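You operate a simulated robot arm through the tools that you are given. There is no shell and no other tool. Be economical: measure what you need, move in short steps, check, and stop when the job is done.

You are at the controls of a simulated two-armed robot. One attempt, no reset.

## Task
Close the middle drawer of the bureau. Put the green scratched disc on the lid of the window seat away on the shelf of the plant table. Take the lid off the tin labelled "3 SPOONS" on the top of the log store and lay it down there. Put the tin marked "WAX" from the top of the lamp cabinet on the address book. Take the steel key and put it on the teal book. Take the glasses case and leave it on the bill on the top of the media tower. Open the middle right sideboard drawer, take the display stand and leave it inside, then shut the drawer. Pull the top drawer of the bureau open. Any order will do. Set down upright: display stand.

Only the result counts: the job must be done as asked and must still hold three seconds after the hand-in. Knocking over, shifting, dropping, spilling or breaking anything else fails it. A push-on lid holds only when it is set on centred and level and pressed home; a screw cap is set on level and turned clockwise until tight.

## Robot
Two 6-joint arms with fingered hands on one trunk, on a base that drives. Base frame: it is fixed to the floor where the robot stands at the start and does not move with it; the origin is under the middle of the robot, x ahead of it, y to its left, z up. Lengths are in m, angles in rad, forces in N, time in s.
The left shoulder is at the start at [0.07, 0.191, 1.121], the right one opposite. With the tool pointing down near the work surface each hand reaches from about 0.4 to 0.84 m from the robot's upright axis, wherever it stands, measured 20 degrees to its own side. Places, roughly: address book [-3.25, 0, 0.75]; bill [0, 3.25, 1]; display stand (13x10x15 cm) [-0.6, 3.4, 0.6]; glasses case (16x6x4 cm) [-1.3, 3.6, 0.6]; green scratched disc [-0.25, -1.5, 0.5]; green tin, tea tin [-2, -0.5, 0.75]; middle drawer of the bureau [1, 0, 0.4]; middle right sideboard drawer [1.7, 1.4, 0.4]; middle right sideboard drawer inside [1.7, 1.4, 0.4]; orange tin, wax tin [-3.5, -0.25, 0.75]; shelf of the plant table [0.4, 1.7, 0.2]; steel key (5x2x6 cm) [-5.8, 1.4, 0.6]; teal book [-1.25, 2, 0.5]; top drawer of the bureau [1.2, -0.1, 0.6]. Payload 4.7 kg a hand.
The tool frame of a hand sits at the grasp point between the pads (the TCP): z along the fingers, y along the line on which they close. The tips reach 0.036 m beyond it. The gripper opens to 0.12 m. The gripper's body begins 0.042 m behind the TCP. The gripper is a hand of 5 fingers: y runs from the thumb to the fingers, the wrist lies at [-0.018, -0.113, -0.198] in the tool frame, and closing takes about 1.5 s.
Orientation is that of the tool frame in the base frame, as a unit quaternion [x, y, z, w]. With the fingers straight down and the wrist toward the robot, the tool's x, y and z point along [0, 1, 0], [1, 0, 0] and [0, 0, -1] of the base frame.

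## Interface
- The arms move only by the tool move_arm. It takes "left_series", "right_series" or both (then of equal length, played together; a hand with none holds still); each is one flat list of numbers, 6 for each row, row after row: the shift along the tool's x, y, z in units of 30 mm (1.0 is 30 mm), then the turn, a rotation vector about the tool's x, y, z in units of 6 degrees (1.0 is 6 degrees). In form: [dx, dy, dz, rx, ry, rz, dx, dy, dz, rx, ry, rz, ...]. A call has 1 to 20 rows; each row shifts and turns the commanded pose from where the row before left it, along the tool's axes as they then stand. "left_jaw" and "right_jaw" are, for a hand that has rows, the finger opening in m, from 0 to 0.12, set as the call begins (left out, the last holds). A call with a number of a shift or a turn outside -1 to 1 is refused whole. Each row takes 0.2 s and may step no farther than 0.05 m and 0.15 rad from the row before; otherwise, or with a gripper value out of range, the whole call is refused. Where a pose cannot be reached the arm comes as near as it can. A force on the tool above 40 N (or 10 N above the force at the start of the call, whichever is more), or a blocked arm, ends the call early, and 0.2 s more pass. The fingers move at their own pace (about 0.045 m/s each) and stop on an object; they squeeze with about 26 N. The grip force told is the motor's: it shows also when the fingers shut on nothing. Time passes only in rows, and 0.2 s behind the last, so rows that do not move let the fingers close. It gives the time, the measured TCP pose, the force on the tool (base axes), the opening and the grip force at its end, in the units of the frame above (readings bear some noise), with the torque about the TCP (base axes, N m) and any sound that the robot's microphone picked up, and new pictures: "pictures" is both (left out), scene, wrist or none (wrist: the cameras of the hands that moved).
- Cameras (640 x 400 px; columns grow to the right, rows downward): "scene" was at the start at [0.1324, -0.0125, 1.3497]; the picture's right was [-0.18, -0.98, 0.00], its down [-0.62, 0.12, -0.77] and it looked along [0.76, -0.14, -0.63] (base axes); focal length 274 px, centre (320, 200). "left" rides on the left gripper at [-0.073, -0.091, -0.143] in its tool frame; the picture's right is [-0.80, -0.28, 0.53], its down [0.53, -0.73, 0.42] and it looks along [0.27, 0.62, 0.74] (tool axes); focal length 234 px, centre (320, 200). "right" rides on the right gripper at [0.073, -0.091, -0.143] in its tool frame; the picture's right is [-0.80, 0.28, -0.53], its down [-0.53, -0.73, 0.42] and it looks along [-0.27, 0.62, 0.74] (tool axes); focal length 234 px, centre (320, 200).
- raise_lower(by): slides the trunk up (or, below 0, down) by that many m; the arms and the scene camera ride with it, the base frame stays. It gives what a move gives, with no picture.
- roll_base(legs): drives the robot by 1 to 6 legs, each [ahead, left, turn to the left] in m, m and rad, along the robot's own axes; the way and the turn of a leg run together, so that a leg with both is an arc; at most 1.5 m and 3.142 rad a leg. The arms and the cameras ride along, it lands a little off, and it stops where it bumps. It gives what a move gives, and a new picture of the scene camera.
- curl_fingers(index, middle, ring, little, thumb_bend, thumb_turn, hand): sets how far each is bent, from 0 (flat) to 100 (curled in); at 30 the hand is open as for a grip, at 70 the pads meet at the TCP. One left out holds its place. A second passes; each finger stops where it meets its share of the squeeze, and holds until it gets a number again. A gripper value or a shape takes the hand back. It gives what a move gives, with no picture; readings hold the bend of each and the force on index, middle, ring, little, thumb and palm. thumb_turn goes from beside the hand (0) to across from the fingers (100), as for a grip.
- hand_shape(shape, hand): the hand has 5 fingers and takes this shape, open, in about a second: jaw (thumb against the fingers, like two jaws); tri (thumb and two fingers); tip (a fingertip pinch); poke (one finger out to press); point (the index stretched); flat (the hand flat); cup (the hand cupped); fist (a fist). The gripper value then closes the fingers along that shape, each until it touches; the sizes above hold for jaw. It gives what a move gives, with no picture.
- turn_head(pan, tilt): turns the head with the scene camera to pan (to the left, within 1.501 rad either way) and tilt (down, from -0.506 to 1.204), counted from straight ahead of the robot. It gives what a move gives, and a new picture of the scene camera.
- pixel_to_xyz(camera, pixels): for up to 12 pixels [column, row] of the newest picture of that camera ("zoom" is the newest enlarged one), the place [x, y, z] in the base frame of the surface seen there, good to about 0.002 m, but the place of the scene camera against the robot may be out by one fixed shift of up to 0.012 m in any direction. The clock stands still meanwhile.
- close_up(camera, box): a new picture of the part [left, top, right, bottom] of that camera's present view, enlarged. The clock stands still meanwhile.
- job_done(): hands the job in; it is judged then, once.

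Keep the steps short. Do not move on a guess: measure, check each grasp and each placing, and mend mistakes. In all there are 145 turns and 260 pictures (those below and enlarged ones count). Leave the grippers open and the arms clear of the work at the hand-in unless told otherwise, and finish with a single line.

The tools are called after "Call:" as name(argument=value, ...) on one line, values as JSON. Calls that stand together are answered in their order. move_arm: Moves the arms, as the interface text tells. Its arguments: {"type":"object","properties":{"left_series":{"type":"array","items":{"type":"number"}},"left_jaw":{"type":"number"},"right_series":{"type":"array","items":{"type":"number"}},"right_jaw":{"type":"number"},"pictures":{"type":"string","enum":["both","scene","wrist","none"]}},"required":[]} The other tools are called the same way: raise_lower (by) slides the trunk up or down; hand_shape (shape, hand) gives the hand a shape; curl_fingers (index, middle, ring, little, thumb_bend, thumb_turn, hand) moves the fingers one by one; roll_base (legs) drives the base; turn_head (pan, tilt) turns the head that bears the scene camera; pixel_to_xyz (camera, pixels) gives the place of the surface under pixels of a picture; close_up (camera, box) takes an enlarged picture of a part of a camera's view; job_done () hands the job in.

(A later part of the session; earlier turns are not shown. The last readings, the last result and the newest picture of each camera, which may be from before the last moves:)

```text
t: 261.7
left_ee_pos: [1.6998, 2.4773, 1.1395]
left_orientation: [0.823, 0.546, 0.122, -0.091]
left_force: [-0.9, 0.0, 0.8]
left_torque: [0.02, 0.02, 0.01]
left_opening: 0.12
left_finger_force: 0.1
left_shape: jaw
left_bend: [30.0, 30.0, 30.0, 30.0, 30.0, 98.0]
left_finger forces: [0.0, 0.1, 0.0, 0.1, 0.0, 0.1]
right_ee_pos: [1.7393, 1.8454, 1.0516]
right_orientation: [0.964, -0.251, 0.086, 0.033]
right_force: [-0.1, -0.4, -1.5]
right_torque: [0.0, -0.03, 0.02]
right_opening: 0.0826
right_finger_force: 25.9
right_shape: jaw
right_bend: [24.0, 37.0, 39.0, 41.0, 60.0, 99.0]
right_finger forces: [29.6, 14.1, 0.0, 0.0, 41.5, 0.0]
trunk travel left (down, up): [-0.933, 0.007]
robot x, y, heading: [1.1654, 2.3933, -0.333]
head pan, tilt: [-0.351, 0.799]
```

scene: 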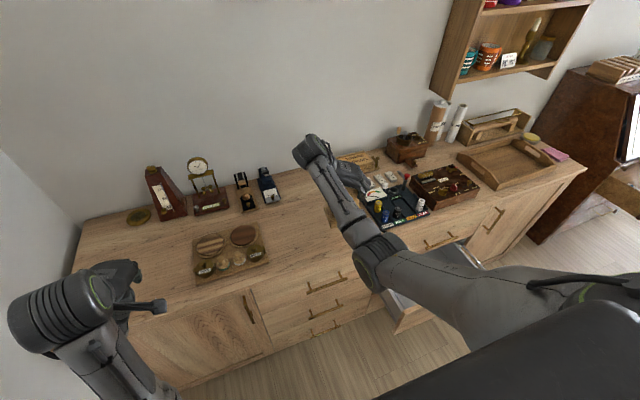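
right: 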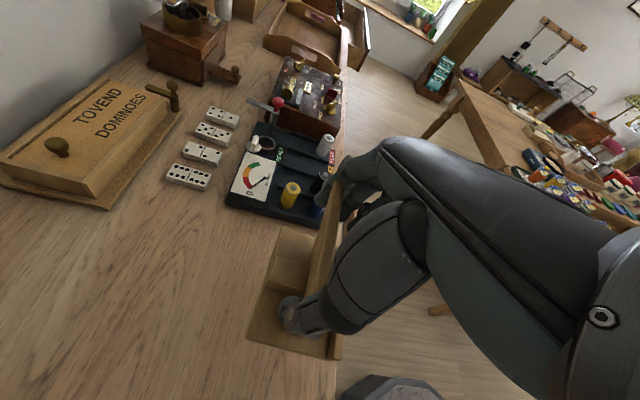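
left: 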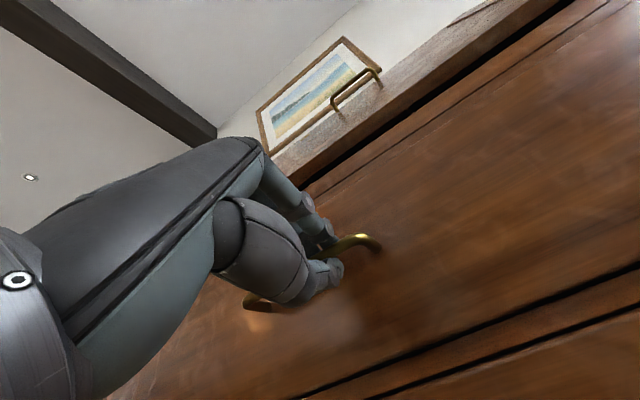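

The stand is held upright. I retract 6 cm, then drive back, right, and forward to bring it above the open drawer.

Call:
move_arm(right_series=[-1, 0, -0.19, 0, 0, 0, -1, 0, -0.19, 0, 0, 0], pictures="none")

Call:
roll_base(legs=[[-0.2, 0, 0], [0, -0.415, 0]])

Call:
close_up(camera="right", box=[0, 0, 640, 400])

```text
t: 262.3
left_ee_pos: [1.6973, 2.478, 1.1397]
left_orientation: [0.824, 0.546, 0.122, -0.091]
left_force: [-0.6, 0.1, 0.4]
left_torque: [-0.02, 0.0, -0.01]
left_opening: 0.1199
left_finger_force: 0.0
left_shape: jaw
left_bend: [30.0, 30.0, 30.0, 30.0, 30.0, 98.0]
left_finger forces: [0.0, 0.1, 0.0, 0.1, 0.0, 0.0]
right_ee_pos: [1.6895, 1.8774, 1.0473]
right_orientation: [0.964, -0.248, 0.089, 0.037]
right_force: [0.2, 0.1, -2.0]
right_torque: [0.01, -0.04, 0.02]
right_opening: 0.0826
right_finger_force: 25.7
right_shape: jaw
right_bend: [24.0, 37.0, 39.0, 41.0, 60.0, 99.0]
right_finger forces: [29.6, 13.7, 0.0, 0.0, 41.3, 0.0]
right hand out of reach, approached as far as the arm can: row 2
trunk travel left (down, up): [-0.933, 0.007]
robot x, y, heading: [1.1666, 2.3938, -0.338]
head pan, tilt: [-0.351, 0.799]
```

```text
t: 266.1
left_ee_pos: [1.3839, 2.1612, 1.139]
left_orientation: [0.825, 0.543, 0.123, -0.093]
left_force: [-0.1, -0.3, 0.0]
left_torque: [0.02, -0.05, -0.01]
left_opening: 0.12
left_finger_force: 0.1
left_shape: jaw
left_bend: [30.0, 30.0, 30.0, 30.0, 30.0, 98.0]
left_finger forces: [0.0, 0.0, 0.0, 0.0, 0.1, 0.0]
right_ee_pos: [1.3703, 1.5604, 1.0447]
right_orientation: [0.963, -0.252, 0.088, 0.035]
right_force: [0.5, -1.0, -1.6]
right_torque: [0.0, -0.03, 0.01]
right_opening: 0.0826
right_finger_force: 26.2
right_shape: jaw
right_bend: [24.0, 37.0, 39.0, 41.0, 60.0, 99.0]
right_finger forces: [29.5, 13.8, 0.0, 0.0, 41.3, 0.0]
trunk travel left (down, up): [-0.933, 0.007]
robot x, y, heading: [0.8527, 2.0859, -0.334]
head pan, tilt: [-0.351, 0.799]
stopped in leg 2: the robot was blocked; the commanded pose is now the measured one
```

scene: 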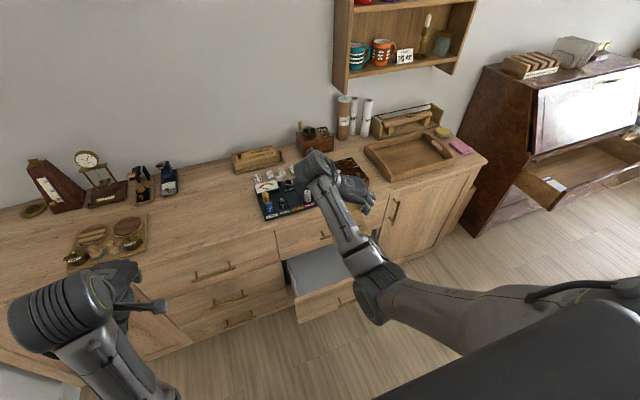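

```text
1.00 times, centred on (320, 200) of right
```

zoom: 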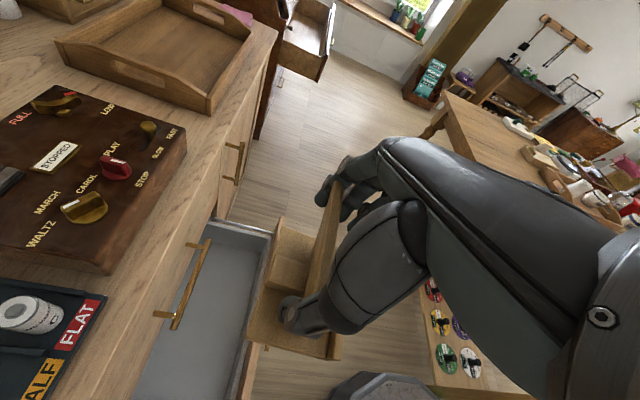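

Blocked again by the plant table's corner — I move away forward 8 cm and then 3 cm right, then look down into the drawer.

Call:
roll_base(legs=[[0.08, 0, 0], [0, -0.03, 0]])

Call:
close_up(camera="right", box=[80, 160, 400, 400])

Call:
pixel_to_xyz(camera="zoom", pixels=[[200, 250], [250, 330], [300, 200], [350, 150], [330, 330], [420, 100], [180, 350], [150, 200]])

```text
t: 267.6
left_ee_pos: [1.4513, 2.1192, 1.1381]
left_orientation: [0.825, 0.545, 0.121, -0.089]
left_force: [-0.6, 1.2, 0.0]
left_torque: [-0.1, -0.03, -0.01]
left_opening: 0.1201
left_finger_force: 0.0
left_shape: jaw
left_bend: [30.0, 30.0, 30.0, 30.0, 30.0, 98.0]
left_finger forces: [0.0, 0.1, 0.0, 0.0, 0.1, 0.0]
right_ee_pos: [1.4398, 1.5178, 1.0492]
right_orientation: [0.963, -0.251, 0.09, 0.037]
right_force: [-0.4, 1.0, -0.8]
right_torque: [-0.07, 0.0, 0.0]
right_opening: 0.0823
right_finger_force: 26.1
right_shape: jaw
right_bend: [24.0, 37.0, 39.0, 41.0, 60.0, 99.0]
right_finger forces: [29.5, 13.8, 0.1, 0.0, 41.3, 0.0]
trunk travel left (down, up): [-0.933, 0.007]
robot x, y, heading: [0.9176, 2.0278, -0.338]
head pan, tilt: [-0.351, 0.799]
```

scene: 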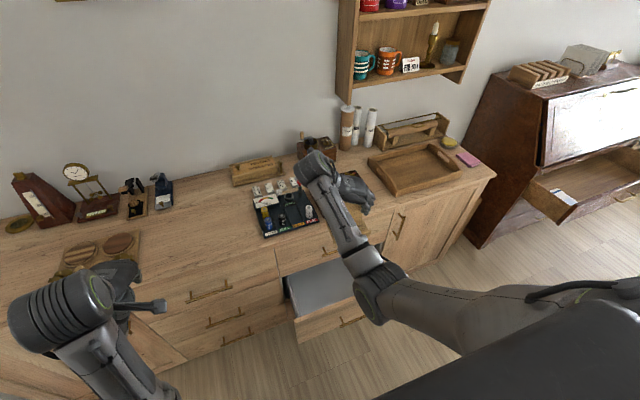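

```text
1.67 times, centred on (240, 280) of right
```

zoom: 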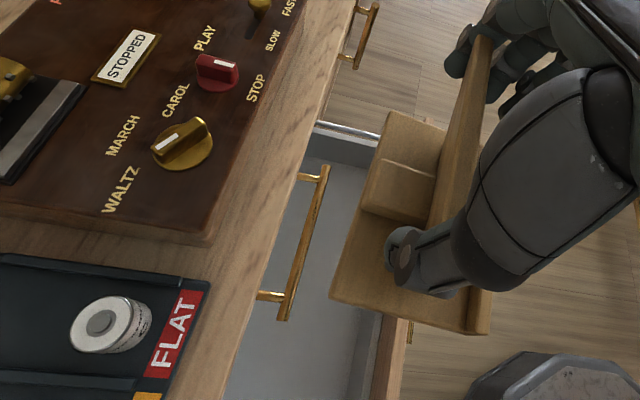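

```text
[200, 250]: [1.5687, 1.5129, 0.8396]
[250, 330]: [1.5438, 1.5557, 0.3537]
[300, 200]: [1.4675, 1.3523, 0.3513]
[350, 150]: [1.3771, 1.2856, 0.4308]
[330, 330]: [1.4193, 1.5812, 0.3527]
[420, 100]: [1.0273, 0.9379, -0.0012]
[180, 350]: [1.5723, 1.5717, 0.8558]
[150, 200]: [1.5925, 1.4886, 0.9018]
```

I check the stand's base outline against the upper drawer's handle bar.

Call:
pixel_to_xyz(camera="zoom", pixels=[[338, 295], [392, 118], [470, 325], [375, 200], [320, 175], [285, 310], [300, 235], [385, 380], [365, 370], [400, 180]])

```text
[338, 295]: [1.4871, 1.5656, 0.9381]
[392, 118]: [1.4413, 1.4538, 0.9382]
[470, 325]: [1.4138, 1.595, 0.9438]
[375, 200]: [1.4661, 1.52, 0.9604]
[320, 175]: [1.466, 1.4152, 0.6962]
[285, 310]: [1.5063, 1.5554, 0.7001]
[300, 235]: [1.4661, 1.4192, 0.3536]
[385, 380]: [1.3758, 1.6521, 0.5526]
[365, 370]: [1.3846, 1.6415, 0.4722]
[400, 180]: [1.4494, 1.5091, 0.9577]
```

Clearances: 1.6 cm to the upper handle, 4 cm to the drawer front. I shift back 1 cm and lower the trunk in two steps.

Call:
move_arm(right_series=[-0.33, 0, -0.06, 0, 0, 0], pictures="none")

Call:
raise_lower(by=-0.3)

Call:
raise_lower(by=-0.22)

Call:
close_up(camera="right", box=[0, 0, 640, 400])

```text
t: 268.0
left_ee_pos: [1.4507, 2.1102, 1.1381]
left_orientation: [0.825, 0.544, 0.122, -0.093]
left_force: [-0.9, 0.4, -0.1]
left_torque: [0.06, 0.01, 0.01]
left_opening: 0.1199
left_finger_force: 0.1
left_shape: jaw
left_bend: [30.0, 30.0, 30.0, 30.0, 30.0, 98.0]
left_finger forces: [0.0, 0.0, 0.0, 0.1, 0.0, 0.0]
right_ee_pos: [1.432, 1.5151, 1.0438]
right_orientation: [0.964, -0.249, 0.091, 0.036]
right_force: [0.0, -0.9, -1.8]
right_torque: [-0.01, 0.01, -0.02]
right_opening: 0.0823
right_finger_force: 25.7
right_shape: jaw
right_bend: [24.0, 37.0, 39.0, 41.0, 60.0, 99.0]
right_finger forces: [29.5, 13.8, 0.0, 0.0, 41.4, 0.1]
trunk travel left (down, up): [-0.933, 0.007]
robot x, y, heading: [0.9225, 2.0301, -0.335]
head pan, tilt: [-0.351, 0.799]
```

```text
t: 271.0
left_ee_pos: [1.4507, 2.1105, 0.8385]
left_orientation: [0.825, 0.545, 0.122, -0.091]
left_force: [0.4, 0.2, -0.1]
left_torque: [0.02, 0.01, -0.01]
left_opening: 0.12
left_finger_force: 0.0
left_shape: jaw
left_bend: [30.0, 30.0, 30.0, 30.0, 30.0, 98.0]
left_finger forces: [0.1, 0.1, 0.1, 0.1, 0.0, 0.1]
right_ee_pos: [1.4313, 1.5168, 0.7441]
right_orientation: [0.964, -0.249, 0.091, 0.037]
right_force: [-0.6, 0.4, -1.4]
right_torque: [-0.01, -0.02, -0.02]
right_opening: 0.0828
right_finger_force: 26.2
right_shape: jaw
right_bend: [24.0, 37.0, 39.0, 41.0, 60.0, 99.0]
right_finger forces: [29.5, 13.8, 0.1, 0.0, 41.3, 0.0]
trunk travel left (down, up): [-0.633, 0.307]
robot x, y, heading: [0.9168, 2.0313, -0.337]
head pan, tilt: [-0.351, 0.799]
```

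```text
t: 273.3
left_ee_pos: [1.4501, 2.1119, 0.6199]
left_orientation: [0.824, 0.546, 0.122, -0.091]
left_force: [-0.4, -0.6, 0.3]
left_torque: [0.0, 0.01, -0.01]
left_opening: 0.12
left_finger_force: 0.1
left_shape: jaw
left_bend: [30.0, 30.0, 30.0, 30.0, 30.0, 98.0]
left_finger forces: [0.0, 0.1, 0.1, 0.0, 0.0, 0.0]
right_ee_pos: [1.432, 1.5168, 0.5254]
right_orientation: [0.964, -0.248, 0.091, 0.037]
right_force: [0.4, -0.7, -1.4]
right_torque: [-0.04, 0.0, -0.03]
right_opening: 0.0825
right_finger_force: 25.9
right_shape: jaw
right_bend: [24.0, 37.0, 39.0, 41.0, 60.0, 99.0]
right_finger forces: [29.4, 13.9, 0.0, 0.0, 41.3, 0.1]
trunk travel left (down, up): [-0.413, 0.527]
robot x, y, heading: [0.921, 2.03, -0.336]
head pan, tilt: [-0.351, 0.799]
```

```text
1.00 times, centred on (320, 200) of right
```

zoom: 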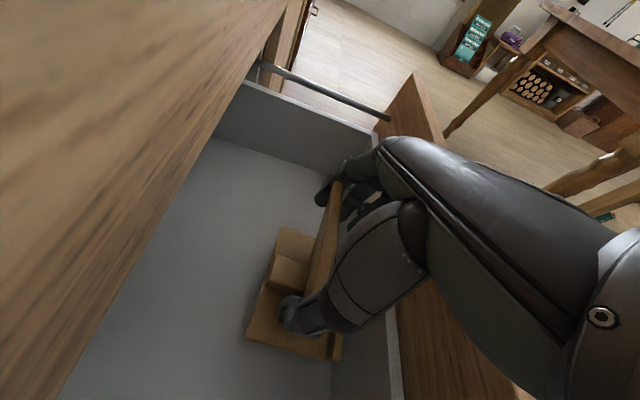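

The stand is inside the drawer, ~4.7 cm above its floor. I lower 4.4 cm, then finish with a small step.

Call:
raise_lower(by=-0.044)

Call:
move_arm(right_series=[-0.01, 0, 0.08, 0, 0, 0, -0.01, 0, 0.08, 0, 0, 0], pictures="wrist")

```text
t: 274.2
left_ee_pos: [1.4506, 2.112, 0.5747]
left_orientation: [0.824, 0.546, 0.122, -0.091]
left_force: [0.7, -0.6, -0.6]
left_torque: [0.01, 0.01, -0.02]
left_opening: 0.1203
left_finger_force: 0.0
left_shape: jaw
left_bend: [30.0, 30.0, 30.0, 30.0, 30.0, 98.0]
left_finger forces: [0.0, 0.0, 0.1, 0.1, 0.1, 0.0]
right_ee_pos: [1.4306, 1.5164, 0.4811]
right_orientation: [0.964, -0.249, 0.091, 0.036]
right_force: [-0.4, 0.3, -1.7]
right_torque: [0.02, 0.0, 0.0]
right_opening: 0.0822
right_finger_force: 26.0
right_shape: jaw
right_bend: [24.0, 37.0, 39.0, 41.0, 60.0, 99.0]
right_finger forces: [29.4, 13.6, 0.1, 0.1, 41.3, 0.0]
trunk travel left (down, up): [-0.369, 0.571]
robot x, y, heading: [0.9202, 2.0347, -0.33]
head pan, tilt: [-0.351, 0.799]
```

```text
t: 274.8
left_ee_pos: [1.4494, 2.1118, 0.5758]
left_orientation: [0.825, 0.545, 0.122, -0.091]
left_force: [-0.6, 0.2, -0.1]
left_torque: [0.01, 0.04, 0.04]
left_opening: 0.12
left_finger_force: 0.1
left_shape: jaw
left_bend: [30.0, 30.0, 30.0, 30.0, 30.0, 98.0]
left_finger forces: [0.0, 0.0, 0.0, 0.1, 0.0, 0.0]
right_ee_pos: [1.4306, 1.5158, 0.4781]
right_orientation: [0.963, -0.249, 0.092, 0.036]
right_force: [0.3, 1.5, 8.5]
right_torque: [-0.23, 0.56, -0.12]
right_opening: 0.0824
right_finger_force: 25.4
right_shape: jaw
right_bend: [24.0, 37.0, 39.0, 41.0, 60.0, 99.0]
right_finger forces: [28.1, 18.2, 0.0, 0.0, 40.9, 0.0]
trunk travel left (down, up): [-0.369, 0.571]
robot x, y, heading: [0.923, 2.0319, -0.338]
head pan, tilt: [-0.351, 0.799]
```

right: 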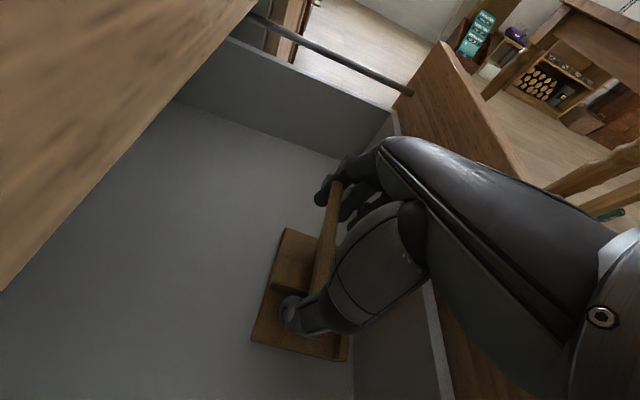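

On the drawer floor (8.5 N). I open and raise straight up.

Call:
move_arm(right_series=[0, 0, 0, 0, 0, 0, 0, 0, 0, 0, 0, 0, 0, 0, 0, 0, 0, 0, 0, 0, 0, 0, 0, 0, 0, 0, 0, 0, 0, 0, 0, 0, 0, 0, 0, 0], right_jaw=0.12, pictures="none")

Call:
raise_lower(by=0.1)

Call:
close_up(camera="right", box=[0, 0, 640, 400])

Call:
raise_lower(by=0.1)

```text
t: 276.2
left_ee_pos: [1.4503, 2.1134, 0.5761]
left_orientation: [0.825, 0.544, 0.123, -0.09]
left_force: [0.5, -0.4, -0.4]
left_torque: [0.01, -0.01, -0.03]
left_opening: 0.1199
left_finger_force: 0.0
left_shape: jaw
left_bend: [30.0, 30.0, 30.0, 30.0, 30.0, 98.0]
left_finger forces: [0.0, 0.0, 0.0, 0.1, 0.0, 0.1]
right_ee_pos: [1.4308, 1.5152, 0.4777]
right_orientation: [0.963, -0.249, 0.092, 0.038]
right_force: [-0.8, -2.7, 14.3]
right_torque: [-0.11, -0.04, 0.15]
right_opening: 0.1196
right_finger_force: 0.1
right_shape: jaw
right_bend: [28.0, 30.0, 30.0, 30.0, 28.0, 98.0]
right_finger forces: [8.8, 0.0, 0.0, 0.0, 6.0, 0.0]
trunk travel left (down, up): [-0.369, 0.571]
robot x, y, heading: [0.9187, 2.0301, -0.335]
head pan, tilt: [-0.351, 0.799]
```

```text
t: 277.5
left_ee_pos: [1.4499, 2.1111, 0.6747]
left_orientation: [0.824, 0.546, 0.122, -0.092]
left_force: [0.2, 0.4, -0.3]
left_torque: [-0.05, 0.01, 0.0]
left_opening: 0.1202
left_finger_force: 0.1
left_shape: jaw
left_bend: [30.0, 30.0, 30.0, 30.0, 30.0, 98.0]
left_finger forces: [0.0, 0.0, 0.0, 0.0, 0.0, 0.0]
right_ee_pos: [1.4308, 1.5163, 0.5752]
right_orientation: [0.963, -0.249, 0.091, 0.037]
right_force: [-0.2, -0.5, -0.6]
right_torque: [0.01, -0.03, 0.0]
right_opening: 0.1197
right_finger_force: 0.0
right_shape: jaw
right_bend: [30.0, 30.0, 30.0, 30.0, 30.0, 97.0]
right_finger forces: [0.0, 0.1, 0.0, 0.0, 0.1, 0.0]
trunk travel left (down, up): [-0.469, 0.471]
robot x, y, heading: [0.9145, 2.0326, -0.341]
head pan, tilt: [-0.351, 0.799]
```

```text
1.00 times, centred on (320, 200) of right
```

zoom: 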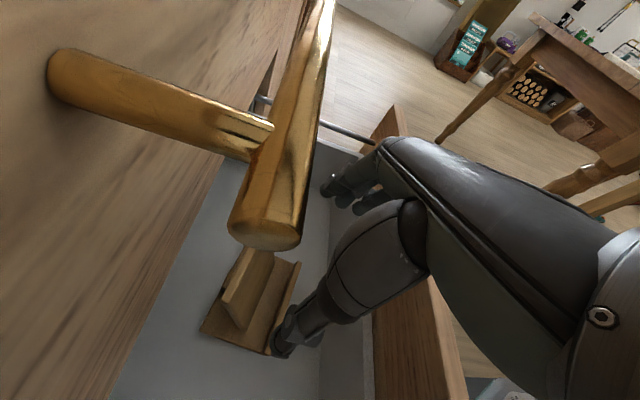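

```text
t: 278.9
left_ee_pos: [1.4503, 2.1124, 0.7749]
left_orientation: [0.824, 0.546, 0.121, -0.091]
left_force: [-0.4, 0.2, 0.2]
left_torque: [0.02, 0.03, 0.02]
left_opening: 0.1202
left_finger_force: 0.0
left_shape: jaw
left_bend: [30.0, 30.0, 30.0, 30.0, 30.0, 98.0]
left_finger forces: [0.1, 0.1, 0.0, 0.0, 0.0, 0.0]
right_ee_pos: [1.4319, 1.5159, 0.6752]
right_orientation: [0.963, -0.249, 0.091, 0.038]
right_force: [0.1, 0.2, -0.2]
right_torque: [0.02, 0.0, 0.0]
right_opening: 0.12
right_finger_force: 0.1
right_shape: jaw
right_bend: [30.0, 30.0, 30.0, 30.0, 30.0, 97.0]
right_finger forces: [0.1, 0.0, 0.0, 0.0, 0.0, 0.0]
trunk travel left (down, up): [-0.569, 0.371]
robot x, y, heading: [0.9218, 2.0288, -0.335]
head pan, tilt: [-0.351, 0.799]
```

The stand stands upright in the drawer. To shut it I pull the right hand back over the front: move left, back, turn slightly, then lower in front of the drawer.

Call:
roll_base(legs=[[0, 0.19, 0], [-0.22, 0, 0], [0, 0, -0.13]])

Call:
raise_lower(by=-0.2)

Call:
turn_head(pan=-0.4, tilt=0.8)

```text
t: 282.3
left_ee_pos: [1.3092, 2.2933, 0.7748]
left_orientation: [0.858, 0.491, 0.128, -0.083]
left_force: [0.5, 0.5, 0.8]
left_torque: [0.01, -0.01, 0.02]
left_opening: 0.1199
left_finger_force: 0.0
left_shape: jaw
left_bend: [30.0, 30.0, 30.0, 30.0, 30.0, 98.0]
left_finger forces: [0.0, 0.0, 0.0, 0.0, 0.0, 0.1]
right_ee_pos: [1.2117, 1.7045, 0.6755]
right_orientation: [0.945, -0.311, 0.089, 0.042]
right_force: [-0.2, -0.4, -1.1]
right_torque: [0.02, 0.01, -0.02]
right_opening: 0.1197
right_finger_force: 0.0
right_shape: jaw
right_bend: [30.0, 30.0, 30.0, 30.0, 30.0, 97.0]
right_finger forces: [0.0, 0.0, 0.1, 0.0, 0.0, 0.0]
trunk travel left (down, up): [-0.569, 0.371]
robot x, y, heading: [0.7719, 2.2812, -0.466]
head pan, tilt: [-0.351, 0.799]
```

scene: 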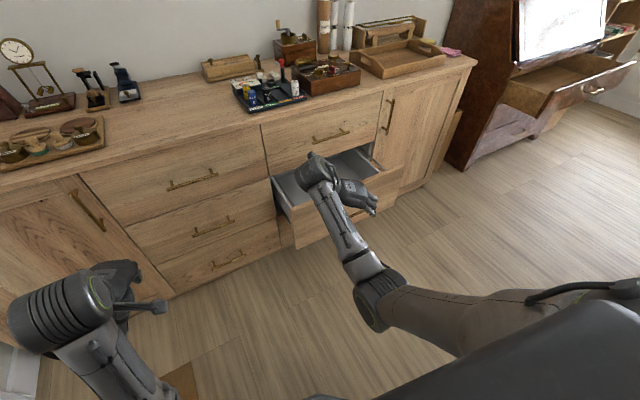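

```text
t: 284.5
left_ee_pos: [1.3092, 2.2929, 0.5765]
left_orientation: [0.858, 0.49, 0.127, -0.084]
left_force: [0.0, 0.4, 0.0]
left_torque: [-0.01, 0.0, 0.03]
left_opening: 0.1196
left_finger_force: 0.0
left_shape: jaw
left_bend: [30.0, 30.0, 30.0, 30.0, 30.0, 98.0]
left_finger forces: [0.0, 0.0, 0.0, 0.0, 0.1, 0.0]
right_ee_pos: [1.2121, 1.7055, 0.4754]
right_orientation: [0.946, -0.31, 0.089, 0.043]
right_force: [-0.2, -0.2, 0.2]
right_torque: [-0.01, 0.01, -0.01]
right_opening: 0.1198
right_finger_force: 0.1
right_shape: jaw
right_bend: [30.0, 30.0, 30.0, 30.0, 30.0, 97.0]
right_finger forces: [0.0, 0.0, 0.0, 0.1, 0.1, 0.0]
trunk travel left (down, up): [-0.369, 0.571]
robot x, y, heading: [0.7682, 2.2841, -0.47]
head pan, tilt: [-0.351, 0.799]
```

```text
t: 285.1
left_ee_pos: [1.3103, 2.2925, 0.5744]
left_orientation: [0.858, 0.49, 0.128, -0.083]
left_force: [-0.3, 0.8, 0.2]
left_torque: [0.02, 0.0, 0.04]
left_opening: 0.12
left_finger_force: 0.1
left_shape: jaw
left_bend: [30.0, 30.0, 30.0, 30.0, 30.0, 98.0]
left_finger forces: [0.1, 0.0, 0.1, 0.1, 0.0, 0.1]
right_ee_pos: [1.2129, 1.7045, 0.475]
right_orientation: [0.946, -0.31, 0.089, 0.043]
right_force: [-0.7, -0.4, -0.3]
right_torque: [-0.01, 0.01, 0.03]
right_opening: 0.1199
right_finger_force: 0.0
right_shape: jaw
right_bend: [30.0, 30.0, 30.0, 30.0, 30.0, 97.0]
right_finger forces: [0.0, 0.1, 0.0, 0.0, 0.0, 0.2]
trunk travel left (down, up): [-0.369, 0.571]
robot x, y, heading: [0.7715, 2.2813, -0.467]
head pan, tilt: [-0.4, 0.799]
```

scene: 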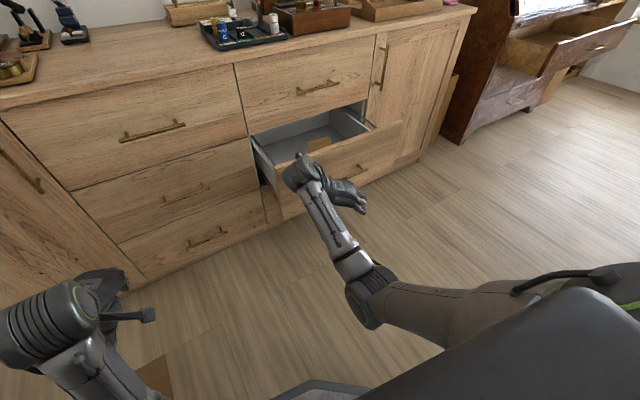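

The hand is in front of the drawer, which shows the stand inside. I push it shut by driving along the drawer's axis.

Call:
roll_base(legs=[[0.26, 0.005, 0]])

```text
t: 286.9
left_ee_pos: [1.5415, 2.1816, 0.5749]
left_orientation: [0.859, 0.489, 0.128, -0.084]
left_force: [0.6, 0.6, -0.8]
left_torque: [0.02, 0.04, 0.05]
left_opening: 0.12
left_finger_force: 0.1
left_shape: jaw
left_bend: [30.0, 30.0, 30.0, 30.0, 30.0, 98.0]
left_finger forces: [0.0, 0.1, 0.0, 0.0, 0.0, 0.0]
right_ee_pos: [1.4451, 1.5936, 0.4758]
right_orientation: [0.946, -0.311, 0.088, 0.043]
right_force: [0.4, 0.7, -0.4]
right_torque: [-0.03, -0.03, 0.0]
right_opening: 0.1197
right_finger_force: 0.1
right_shape: jaw
right_bend: [30.0, 30.0, 30.0, 30.0, 30.0, 98.0]
right_finger forces: [0.1, 0.1, 0.0, 0.0, 0.0, 0.0]
trunk travel left (down, up): [-0.369, 0.571]
robot x, y, heading: [1.0033, 2.1696, -0.464]
head pan, tilt: [-0.4, 0.799]
```

scene: 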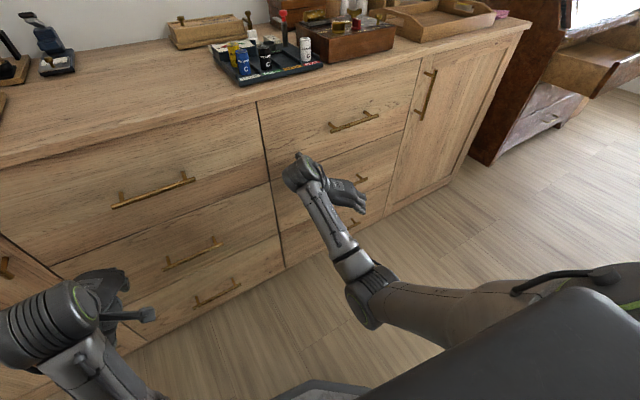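

Almost shut. I push on gently with the arm until it stops.

Call:
move_arm(right_series=[0.4, 0, 0, 0, 0, 0, 0.4, 0, 0, 0, 0, 0, 0.4, 0, 0, 0, 0, 0, 0.4, 0, 0, 0, 0, 0, 0.4, 0, 0, 0, 0, 0, 0.4, 0, 0, 0, 0, 0, 0.4, 0, 0, 0, 0, 0], pictures="scene")

```text
t: 287.6
left_ee_pos: [1.5426, 2.1825, 0.5755]
left_orientation: [0.858, 0.49, 0.128, -0.085]
left_force: [-0.2, -0.1, 0.3]
left_torque: [0.04, 0.04, 0.02]
left_opening: 0.1201
left_finger_force: 0.1
left_shape: jaw
left_bend: [30.0, 30.0, 30.0, 30.0, 30.0, 98.0]
left_finger forces: [0.1, 0.0, 0.1, 0.0, 0.0, 0.0]
right_ee_pos: [1.4609, 1.5837, 0.4783]
right_orientation: [0.946, -0.311, 0.088, 0.041]
right_force: [-5.0, 3.3, 2.5]
right_torque: [-0.36, -1.08, 0.6]
right_opening: 0.12
right_finger_force: 0.0
right_shape: jaw
right_bend: [30.0, 30.0, 30.0, 30.0, 30.0, 98.0]
right_finger forces: [0.0, 0.0, 0.0, 0.0, 0.0, 0.1]
trunk travel left (down, up): [-0.369, 0.571]
robot x, y, heading: [1.0021, 2.171, -0.469]
head pan, tilt: [-0.4, 0.799]
stopped in row 2 (right hand): the force on the tool passed its limit (the readings are from after the stop); the commanded pose is now the measured one
```

scene: 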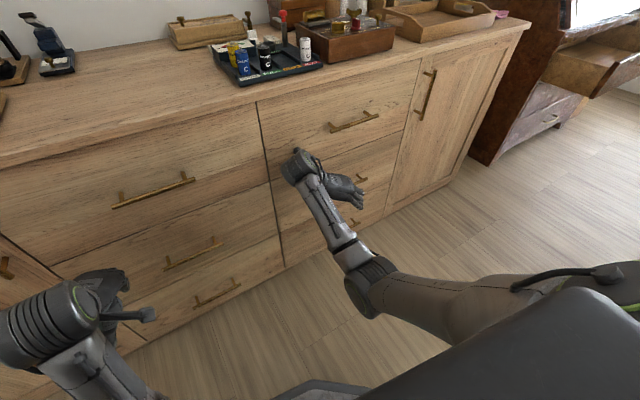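

Call:
pixel_to_xyz(camera="scene", pixels=[[285, 200], [280, 150], [295, 240], [378, 195], [378, 165], [330, 110], [250, 190], [375, 150]])

Call:
close_up(camera="scene", box=[230, 90, 430, 270])

```text
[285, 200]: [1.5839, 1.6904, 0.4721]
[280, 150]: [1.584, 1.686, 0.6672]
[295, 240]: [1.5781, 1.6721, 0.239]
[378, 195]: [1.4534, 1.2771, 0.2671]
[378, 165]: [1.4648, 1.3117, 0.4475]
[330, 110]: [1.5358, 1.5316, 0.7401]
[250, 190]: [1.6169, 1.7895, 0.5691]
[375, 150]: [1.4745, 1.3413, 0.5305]
```

```text
2.22 times, centred on (330, 180) of scene
```

zoom: 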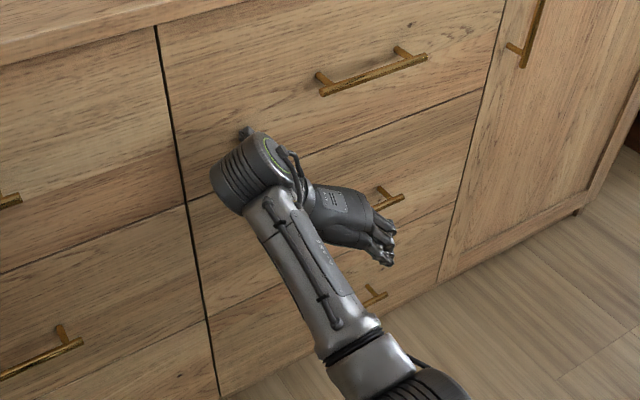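

The middle right drawer is flush with its neighbours — shut. Next: the glasses case. I raise the trunk, back off, turn and drive west past the tower to the side table in one go.

Call:
raise_lower(by=0.4)

Call:
raise_lower(by=0.15)

Call:
roll_base(legs=[[-0.25, 0, 0], [0, 0, -2.975], [1.1, 0, 0], [1.04, 0.2, 0], [0, 0, -1.572]])

Call:
turn_head(pan=0.3, tilt=0.75)

```text
t: 289.4
left_ee_pos: [1.5424, 2.1816, 0.7455]
left_orientation: [0.858, 0.49, 0.127, -0.085]
left_force: [0.5, 0.7, -0.1]
left_torque: [-0.02, 0.0, 0.0]
left_opening: 0.1201
left_finger_force: 0.1
left_shape: jaw
left_bend: [30.0, 30.0, 30.0, 30.0, 30.0, 98.0]
left_finger forces: [0.0, 0.0, 0.0, 0.0, 0.0, 0.1]
right_ee_pos: [1.4568, 1.5863, 0.6415]
right_orientation: [0.947, -0.31, 0.076, 0.037]
right_force: [0.8, -3.1, -6.6]
right_torque: [0.2, 0.83, -0.44]
right_opening: 0.1199
right_finger_force: 0.0
right_shape: jaw
right_bend: [30.0, 30.0, 30.0, 30.0, 30.0, 98.0]
right_finger forces: [0.0, 0.0, 0.0, 0.0, 0.0, 0.0]
trunk travel left (down, up): [-0.54, 0.4]
robot x, y, heading: [1.0007, 2.171, -0.462]
head pan, tilt: [-0.4, 0.799]
stopped: the force on the tool passed its limit (the readings are from after the stop); the commanded pose is now the measured one
```

```text
t: 289.9
left_ee_pos: [1.5424, 2.1813, 0.755]
left_orientation: [0.859, 0.489, 0.127, -0.084]
left_force: [-1.1, -0.3, 0.9]
left_torque: [-0.02, -0.02, 0.0]
left_opening: 0.1201
left_finger_force: 0.1
left_shape: jaw
left_bend: [30.0, 30.0, 30.0, 30.0, 30.0, 98.0]
left_finger forces: [0.0, 0.0, 0.0, 0.0, 0.0, 0.0]
right_ee_pos: [1.4516, 1.5887, 0.6428]
right_orientation: [0.948, -0.31, 0.065, 0.036]
right_force: [0.0, 0.1, -11.2]
right_torque: [-0.52, 1.27, -0.08]
right_opening: 0.1201
right_finger_force: 0.1
right_shape: jaw
right_bend: [30.0, 30.0, 30.0, 30.0, 30.0, 98.0]
right_finger forces: [0.0, 0.0, 0.1, 0.0, 0.1, 0.0]
trunk travel left (down, up): [-0.55, 0.39]
robot x, y, heading: [1.0053, 2.1711, -0.462]
head pan, tilt: [-0.4, 0.799]
stopped: the force on the tool passed its limit (the readings are from after the stop); the commanded pose is now the measured one
```

```text
t: 294.2
left_ee_pos: [1.1845, 1.9205, 0.7525]
left_orientation: [0.978, 0.141, 0.148, -0.034]
left_force: [0.1, -1.2, 0.7]
left_torque: [-0.03, -0.02, -0.04]
left_opening: 0.1199
left_finger_force: 0.1
left_shape: jaw
left_bend: [30.0, 30.0, 30.0, 30.0, 30.0, 98.0]
left_finger forces: [0.1, 0.1, 0.1, 0.1, 0.0, 0.0]
right_ee_pos: [0.7409, 1.5454, 0.6541]
right_orientation: [0.774, -0.628, 0.065, 0.052]
right_force: [-0.7, 1.0, -0.7]
right_torque: [0.01, 0.05, -0.01]
right_opening: 0.12
right_finger_force: 0.1
right_shape: jaw
right_bend: [30.0, 30.0, 30.0, 30.0, 30.0, 98.0]
right_finger forces: [0.0, 0.0, 0.0, 0.0, 0.0, 0.1]
trunk travel left (down, up): [-0.55, 0.39]
robot x, y, heading: [0.7853, 2.2799, -1.222]
head pan, tilt: [-0.4, 0.799]
stopped in leg 2: the robot was blocked; the commanded pose is now the measured one
```

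scene: 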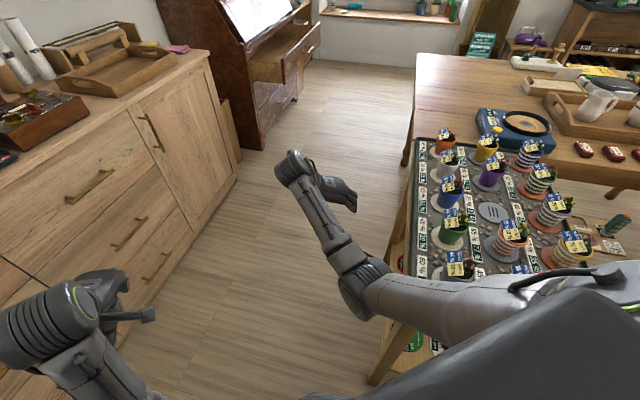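

```text
t: 295.3
left_ee_pos: [1.1863, 1.918, 0.7519]
left_orientation: [0.979, 0.14, 0.146, -0.034]
left_force: [0.4, -0.1, 1.1]
left_torque: [-0.04, -0.07, 0.02]
left_opening: 0.1199
left_finger_force: 0.0
left_shape: jaw
left_bend: [30.0, 30.0, 30.0, 30.0, 30.0, 98.0]
left_finger forces: [0.0, 0.0, 0.0, 0.0, 0.1, 0.1]
right_ee_pos: [0.7385, 1.545, 0.6524]
right_orientation: [0.773, -0.629, 0.06, 0.053]
right_force: [0.0, -0.6, 0.8]
right_torque: [0.02, 0.0, -0.02]
right_opening: 0.1199
right_finger_force: 0.1
right_shape: jaw
right_bend: [30.0, 30.0, 30.0, 30.0, 30.0, 98.0]
right_finger forces: [0.1, 0.1, 0.0, 0.1, 0.0, 0.0]
trunk travel left (down, up): [-0.55, 0.39]
robot x, y, heading: [0.7828, 2.2756, -1.218]
head pan, tilt: [0.3, 0.75]
```

scene: 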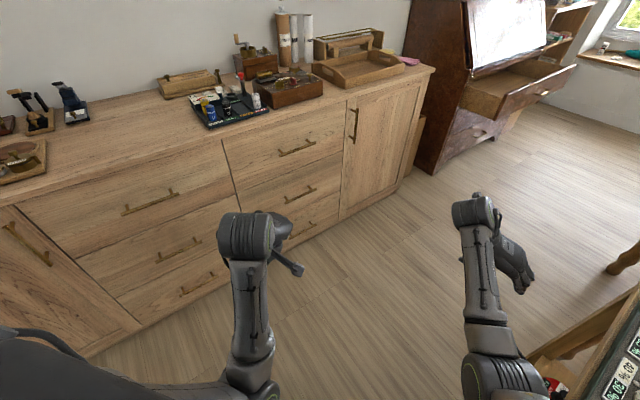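

The raise had been stopped by the upper handle, and the turn stopped near the plant table. Pots look upright. I raise fully now, check, then go on.

Call:
roll_base(legs=[[0, 0, 0.08]])

Call:
raise_lower(by=0.38)

Call:
turn_head(pan=-0.8, tilt=0.9)

```text
t: 296.2
left_ee_pos: [1.2106, 1.9543, 0.7548]
left_orientation: [0.972, 0.179, 0.147, -0.038]
left_force: [-0.7, 0.0, -0.3]
left_torque: [0.02, 0.02, 0.02]
left_opening: 0.1198
left_finger_force: 0.1
left_shape: jaw
left_bend: [30.0, 30.0, 30.0, 30.0, 30.0, 98.0]
left_finger forces: [0.0, 0.1, 0.0, 0.0, 0.0, 0.0]
right_ee_pos: [0.7919, 1.5466, 0.6539]
right_orientation: [0.796, -0.599, 0.064, 0.052]
right_force: [1.2, 0.3, -0.4]
right_torque: [-0.01, 0.03, -0.04]
right_opening: 0.1201
right_finger_force: 0.1
right_shape: jaw
right_bend: [30.0, 30.0, 30.0, 30.0, 30.0, 98.0]
right_finger forces: [0.1, 0.0, 0.1, 0.0, 0.0, 0.0]
trunk travel left (down, up): [-0.55, 0.39]
robot x, y, heading: [0.7798, 2.2824, -1.139]
head pan, tilt: [0.3, 0.75]
```

scene: 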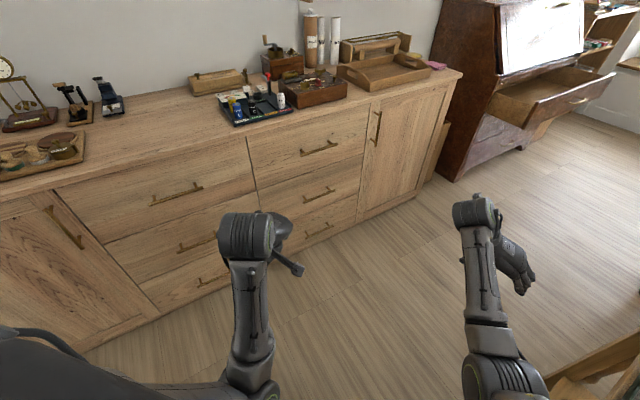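

```text
t: 299.9
left_ee_pos: [1.2113, 1.9545, 1.1358]
left_orientation: [0.972, 0.179, 0.148, -0.038]
left_force: [-0.3, -0.9, 0.0]
left_torque: [0.0, 0.02, 0.03]
left_opening: 0.1197
left_finger_force: 0.0
left_shape: jaw
left_bend: [30.0, 30.0, 30.0, 30.0, 30.0, 98.0]
left_finger forces: [0.0, 0.0, 0.0, 0.0, 0.0, 0.0]
right_ee_pos: [0.791, 1.5465, 1.0342]
right_orientation: [0.797, -0.599, 0.065, 0.05]
right_force: [-0.1, -0.5, -1.4]
right_torque: [-0.02, 0.0, 0.0]
right_opening: 0.12
right_finger_force: 0.0
right_shape: jaw
right_bend: [30.0, 30.0, 30.0, 30.0, 30.0, 98.0]
right_finger forces: [0.0, 0.0, 0.0, 0.1, 0.0, 0.0]
trunk travel left (down, up): [-0.93, 0.01]
robot x, y, heading: [0.7849, 2.2828, -1.14]
head pan, tilt: [0.3, 0.75]
```

```text
t: 301.2
left_ee_pos: [1.2099, 1.955, 1.1337]
left_orientation: [0.972, 0.179, 0.148, -0.038]
left_force: [0.0, 0.2, -0.2]
left_torque: [0.04, -0.01, 0.03]
left_opening: 0.1198
left_finger_force: 0.1
left_shape: jaw
left_bend: [30.0, 30.0, 30.0, 30.0, 30.0, 98.0]
left_finger forces: [0.0, 0.0, 0.0, 0.0, 0.0, 0.1]
right_ee_pos: [0.7914, 1.5476, 1.0334]
right_orientation: [0.797, -0.599, 0.066, 0.05]
right_force: [0.2, 0.2, -0.3]
right_torque: [-0.01, 0.03, -0.01]
right_opening: 0.1199
right_finger_force: 0.0
right_shape: jaw
right_bend: [30.0, 30.0, 30.0, 30.0, 30.0, 98.0]
right_finger forces: [0.1, 0.0, 0.1, 0.0, 0.0, 0.1]
trunk travel left (down, up): [-0.93, 0.01]
robot x, y, heading: [0.7795, 2.2789, -1.136]
head pan, tilt: [-0.799, 0.901]
```

scene: 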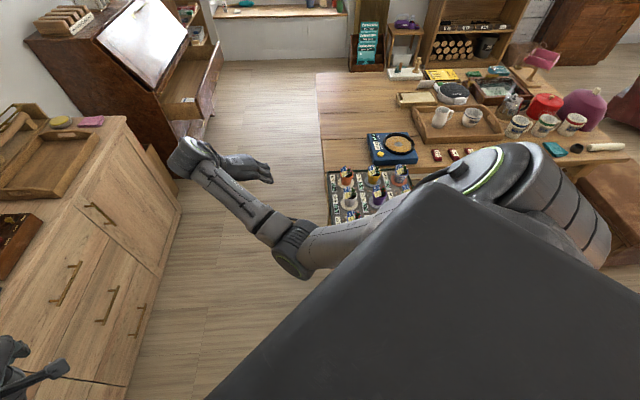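

Pots fine. Now I continue: turn west, drive, and face the side table.

Call:
roll_base(legs=[[0, 0, -2.31], [1.1, 0, 0], [1.04, 0.2, 0], [0, 0, -1.572]])

Call:
turn_head(pan=0.3, tilt=0.75)

Call:
close_up(camera="scene", box=[160, 120, 480, 320])

```text
t: 320.3
left_ee_pos: [-1.5308, 3.2628, 1.135]
left_orientation: [0.058, 0.987, -0.002, -0.152]
left_force: [0.3, 0.1, -0.1]
left_torque: [-0.01, 0.04, 0.02]
left_opening: 0.1197
left_finger_force: 0.1
left_shape: jaw
left_bend: [30.0, 30.0, 30.0, 30.0, 30.0, 98.0]
left_finger forces: [0.0, 0.1, 0.1, 0.1, 0.1, 0.0]
right_ee_pos: [-0.9822, 3.4343, 1.0377]
right_orientation: [0.766, 0.637, 0.06, -0.062]
right_force: [-9.2, 4.1, -3.1]
right_torque: [0.03, 0.09, -0.03]
right_opening: 0.1183
right_finger_force: 0.1
right_shape: jaw
right_bend: [30.0, 34.0, 31.0, 30.0, 30.0, 98.0]
right_finger forces: [0.1, 8.5, 1.0, 0.0, 0.1, 0.1]
trunk travel left (down, up): [-0.93, 0.01]
robot x, y, heading: [-1.3034, 2.7763, 1.518]
head pan, tilt: [-0.799, 0.901]
stopped in leg 4: the force on the tool passed its limit (the readings are from after the stop); the commanded pose is now the measured one
```

scene: 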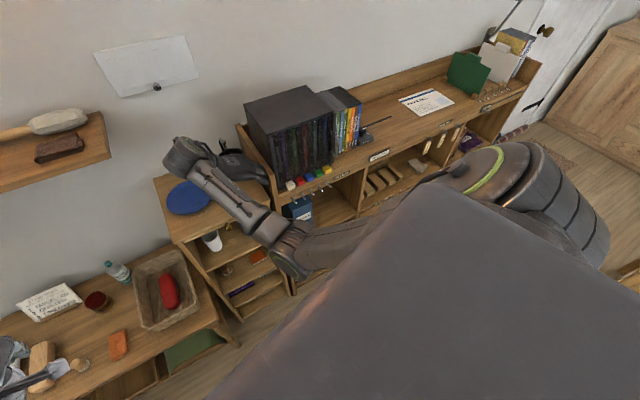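

```text
t: 321.6
left_ee_pos: [-1.532, 3.264, 1.1336]
left_orientation: [0.059, 0.987, -0.002, -0.151]
left_force: [-0.3, -0.1, 0.3]
left_torque: [0.05, -0.02, 0.01]
left_opening: 0.12
left_finger_force: 0.1
left_shape: jaw
left_bend: [30.0, 30.0, 30.0, 30.0, 30.0, 98.0]
left_finger forces: [0.1, 0.0, 0.0, 0.1, 0.0, 0.0]
right_ee_pos: [-0.9809, 3.4348, 1.0372]
right_orientation: [0.767, 0.636, 0.062, -0.061]
right_force: [-13.5, 4.7, 0.0]
right_torque: [0.0, -0.09, -0.08]
right_opening: 0.1181
right_finger_force: 0.2
right_shape: jaw
right_bend: [30.0, 35.0, 31.0, 30.0, 30.0, 98.0]
right_finger forces: [0.0, 12.1, 1.9, 0.1, 0.0, 0.0]
trunk travel left (down, up): [-0.93, 0.01]
robot x, y, heading: [-1.3023, 2.772, 1.521]
head pan, tilt: [0.3, 0.75]
```

scene: 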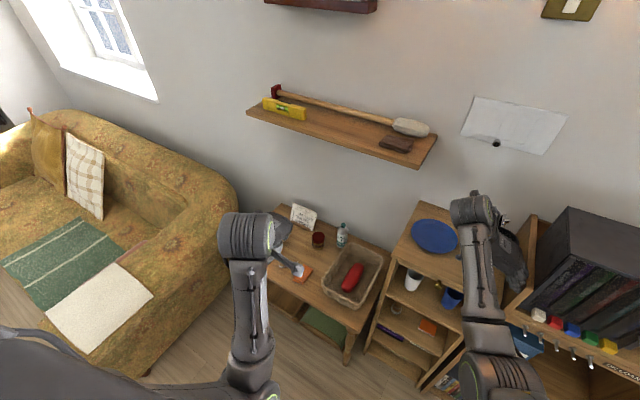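

```text
2.00 times, centred on (320, 220) of scene
```

zoom: 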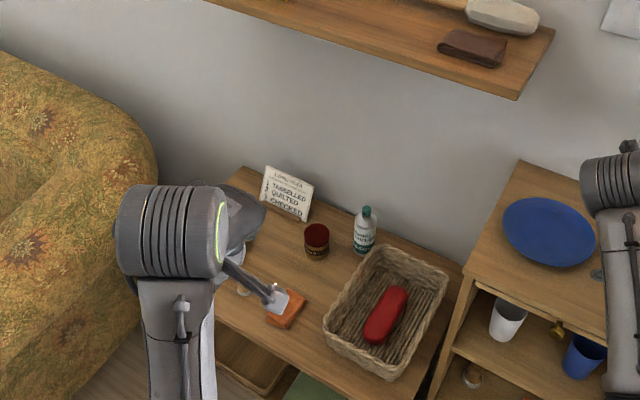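

The right fingers touch the tower's side; I'll back off. Measure the case in the basket.

Call:
pixel_to_xyz(camera="zoom", pixels=[[372, 335], [400, 292], [385, 315], [372, 315], [400, 318], [330, 330], [440, 290], [375, 250], [390, 375], [350, 320], [415, 300]])

Call:
roll_base(legs=[[-0.2, 0, 0]])

```text
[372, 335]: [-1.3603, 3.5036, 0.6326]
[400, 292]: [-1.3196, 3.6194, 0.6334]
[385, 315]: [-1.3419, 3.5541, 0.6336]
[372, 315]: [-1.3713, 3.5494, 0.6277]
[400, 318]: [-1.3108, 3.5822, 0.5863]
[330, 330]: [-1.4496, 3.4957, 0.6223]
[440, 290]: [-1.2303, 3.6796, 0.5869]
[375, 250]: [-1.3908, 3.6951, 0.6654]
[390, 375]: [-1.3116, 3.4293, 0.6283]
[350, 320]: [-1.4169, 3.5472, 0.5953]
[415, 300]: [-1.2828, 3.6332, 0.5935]
```

```text
t: 323.2
left_ee_pos: [-1.5403, 3.0635, 1.1331]
left_orientation: [0.06, 0.987, -0.003, -0.151]
left_force: [-0.4, 0.6, -0.5]
left_torque: [-0.01, -0.01, 0.0]
left_opening: 0.1199
left_finger_force: 0.0
left_shape: jaw
left_bend: [30.0, 30.0, 30.0, 30.0, 30.0, 98.0]
left_finger forces: [0.0, 0.0, 0.1, 0.1, 0.1, 0.0]
right_ee_pos: [-0.9886, 3.2346, 1.0359]
right_orientation: [0.767, 0.635, 0.061, -0.06]
right_force: [0.2, 0.2, -0.8]
right_torque: [0.01, 0.0, 0.01]
right_opening: 0.1198
right_finger_force: 0.1
right_shape: jaw
right_bend: [30.0, 30.0, 30.0, 30.0, 30.0, 98.0]
right_finger forces: [0.1, 0.0, 0.0, 0.0, 0.0, 0.0]
trunk travel left (down, up): [-0.93, 0.01]
robot x, y, heading: [-1.3125, 2.5686, 1.517]
head pan, tilt: [0.3, 0.75]
```

scene: 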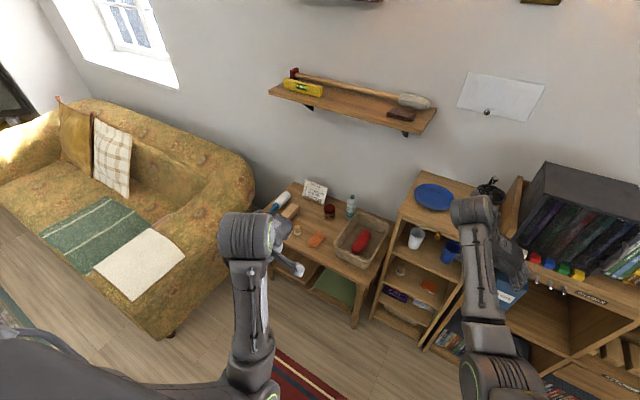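

The case lies along the +t axis at (-1.344,3.574), 6 cm wide — my right hand's present orientation suits it. I drive the right hand above it and lower the trunk 0.2.

Call:
roll_base(legs=[[0, 0.471, 0], [0.25, 0, 0], [0.12, 0, -0.15]])

Call:
raise_lower(by=-0.2)

Call:
close_up(camera="right", box=[0, 0, 640, 400])

```text
t: 328.2
left_ee_pos: [-1.9179, 3.4551, 1.1346]
left_orientation: [0.12, 0.981, 0.007, -0.152]
left_force: [-0.5, -0.9, -0.8]
left_torque: [-0.02, 0.0, 0.0]
left_opening: 0.1201
left_finger_force: 0.2
left_shape: jaw
left_bend: [30.0, 30.0, 30.0, 30.0, 30.0, 98.0]
left_finger forces: [0.0, 0.0, 0.0, 0.0, 0.1, 0.0]
right_ee_pos: [-1.3591, 3.5555, 1.0343]
right_orientation: [0.802, 0.592, 0.058, -0.06]
right_force: [-0.1, 0.2, -0.6]
right_torque: [-0.03, 0.03, 0.0]
right_opening: 0.1196
right_finger_force: 0.0
right_shape: jaw
right_bend: [30.0, 30.0, 30.0, 30.0, 30.0, 97.0]
right_finger forces: [0.0, 0.0, 0.0, 0.0, 0.0, 0.1]
trunk travel left (down, up): [-0.93, 0.01]
robot x, y, heading: [-1.7503, 2.944, 1.394]
head pan, tilt: [0.3, 0.75]
stopped in leg 3: the force on the tool passed its limit (the readings are from after the stop); the commanded pose is now the measured one
```

scene: 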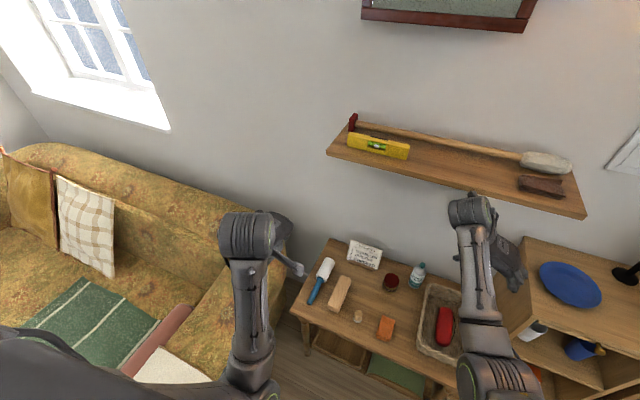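

```text
t: 330.4
left_ee_pos: [-1.9188, 3.4553, 0.9351]
left_orientation: [0.122, 0.981, 0.008, -0.153]
left_force: [0.0, -0.6, 0.8]
left_torque: [0.01, 0.01, 0.02]
left_opening: 0.1203
left_finger_force: 0.0
left_shape: jaw
left_bend: [30.0, 30.0, 30.0, 30.0, 30.0, 98.0]
left_finger forces: [0.0, 0.0, 0.1, 0.1, 0.0, 0.0]
right_ee_pos: [-1.3584, 3.5547, 0.8351]
right_orientation: [0.802, 0.592, 0.06, -0.06]
right_force: [0.3, -0.1, 0.4]
right_torque: [0.01, -0.04, 0.0]
right_opening: 0.1201
right_finger_force: 0.0
right_shape: jaw
right_bend: [30.0, 30.0, 30.0, 30.0, 30.0, 97.0]
right_finger forces: [0.0, 0.1, 0.0, 0.0, 0.1, 0.0]
trunk travel left (down, up): [-0.73, 0.21]
robot x, y, heading: [-1.7523, 2.9419, 1.394]
head pan, tilt: [0.3, 0.75]
```

```text
1.00 times, centred on (320, 200) of right
```

zoom: 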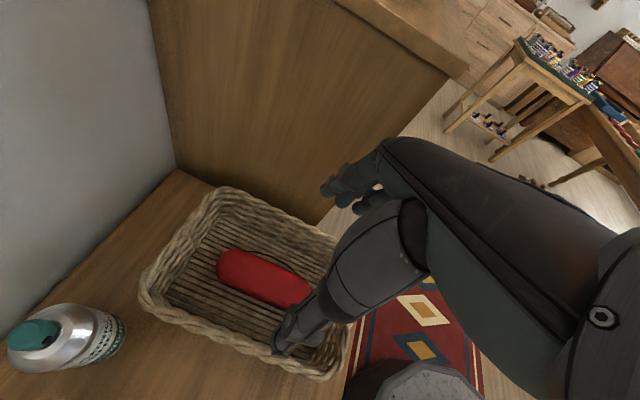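

Call:
pixel_to_xyz(camera="zoom", pixels=[[222, 260], [300, 295], [262, 275], [250, 290], [270, 262], [200, 310], [320, 190], [225, 195], [330, 240], [300, 370]])

```text
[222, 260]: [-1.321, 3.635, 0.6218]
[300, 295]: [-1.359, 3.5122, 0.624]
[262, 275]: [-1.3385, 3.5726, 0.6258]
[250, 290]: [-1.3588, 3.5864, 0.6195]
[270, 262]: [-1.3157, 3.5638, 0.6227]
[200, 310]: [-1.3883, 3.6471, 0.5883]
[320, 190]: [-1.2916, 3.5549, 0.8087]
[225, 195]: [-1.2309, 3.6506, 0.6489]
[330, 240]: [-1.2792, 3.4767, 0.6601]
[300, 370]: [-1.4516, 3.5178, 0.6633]
```

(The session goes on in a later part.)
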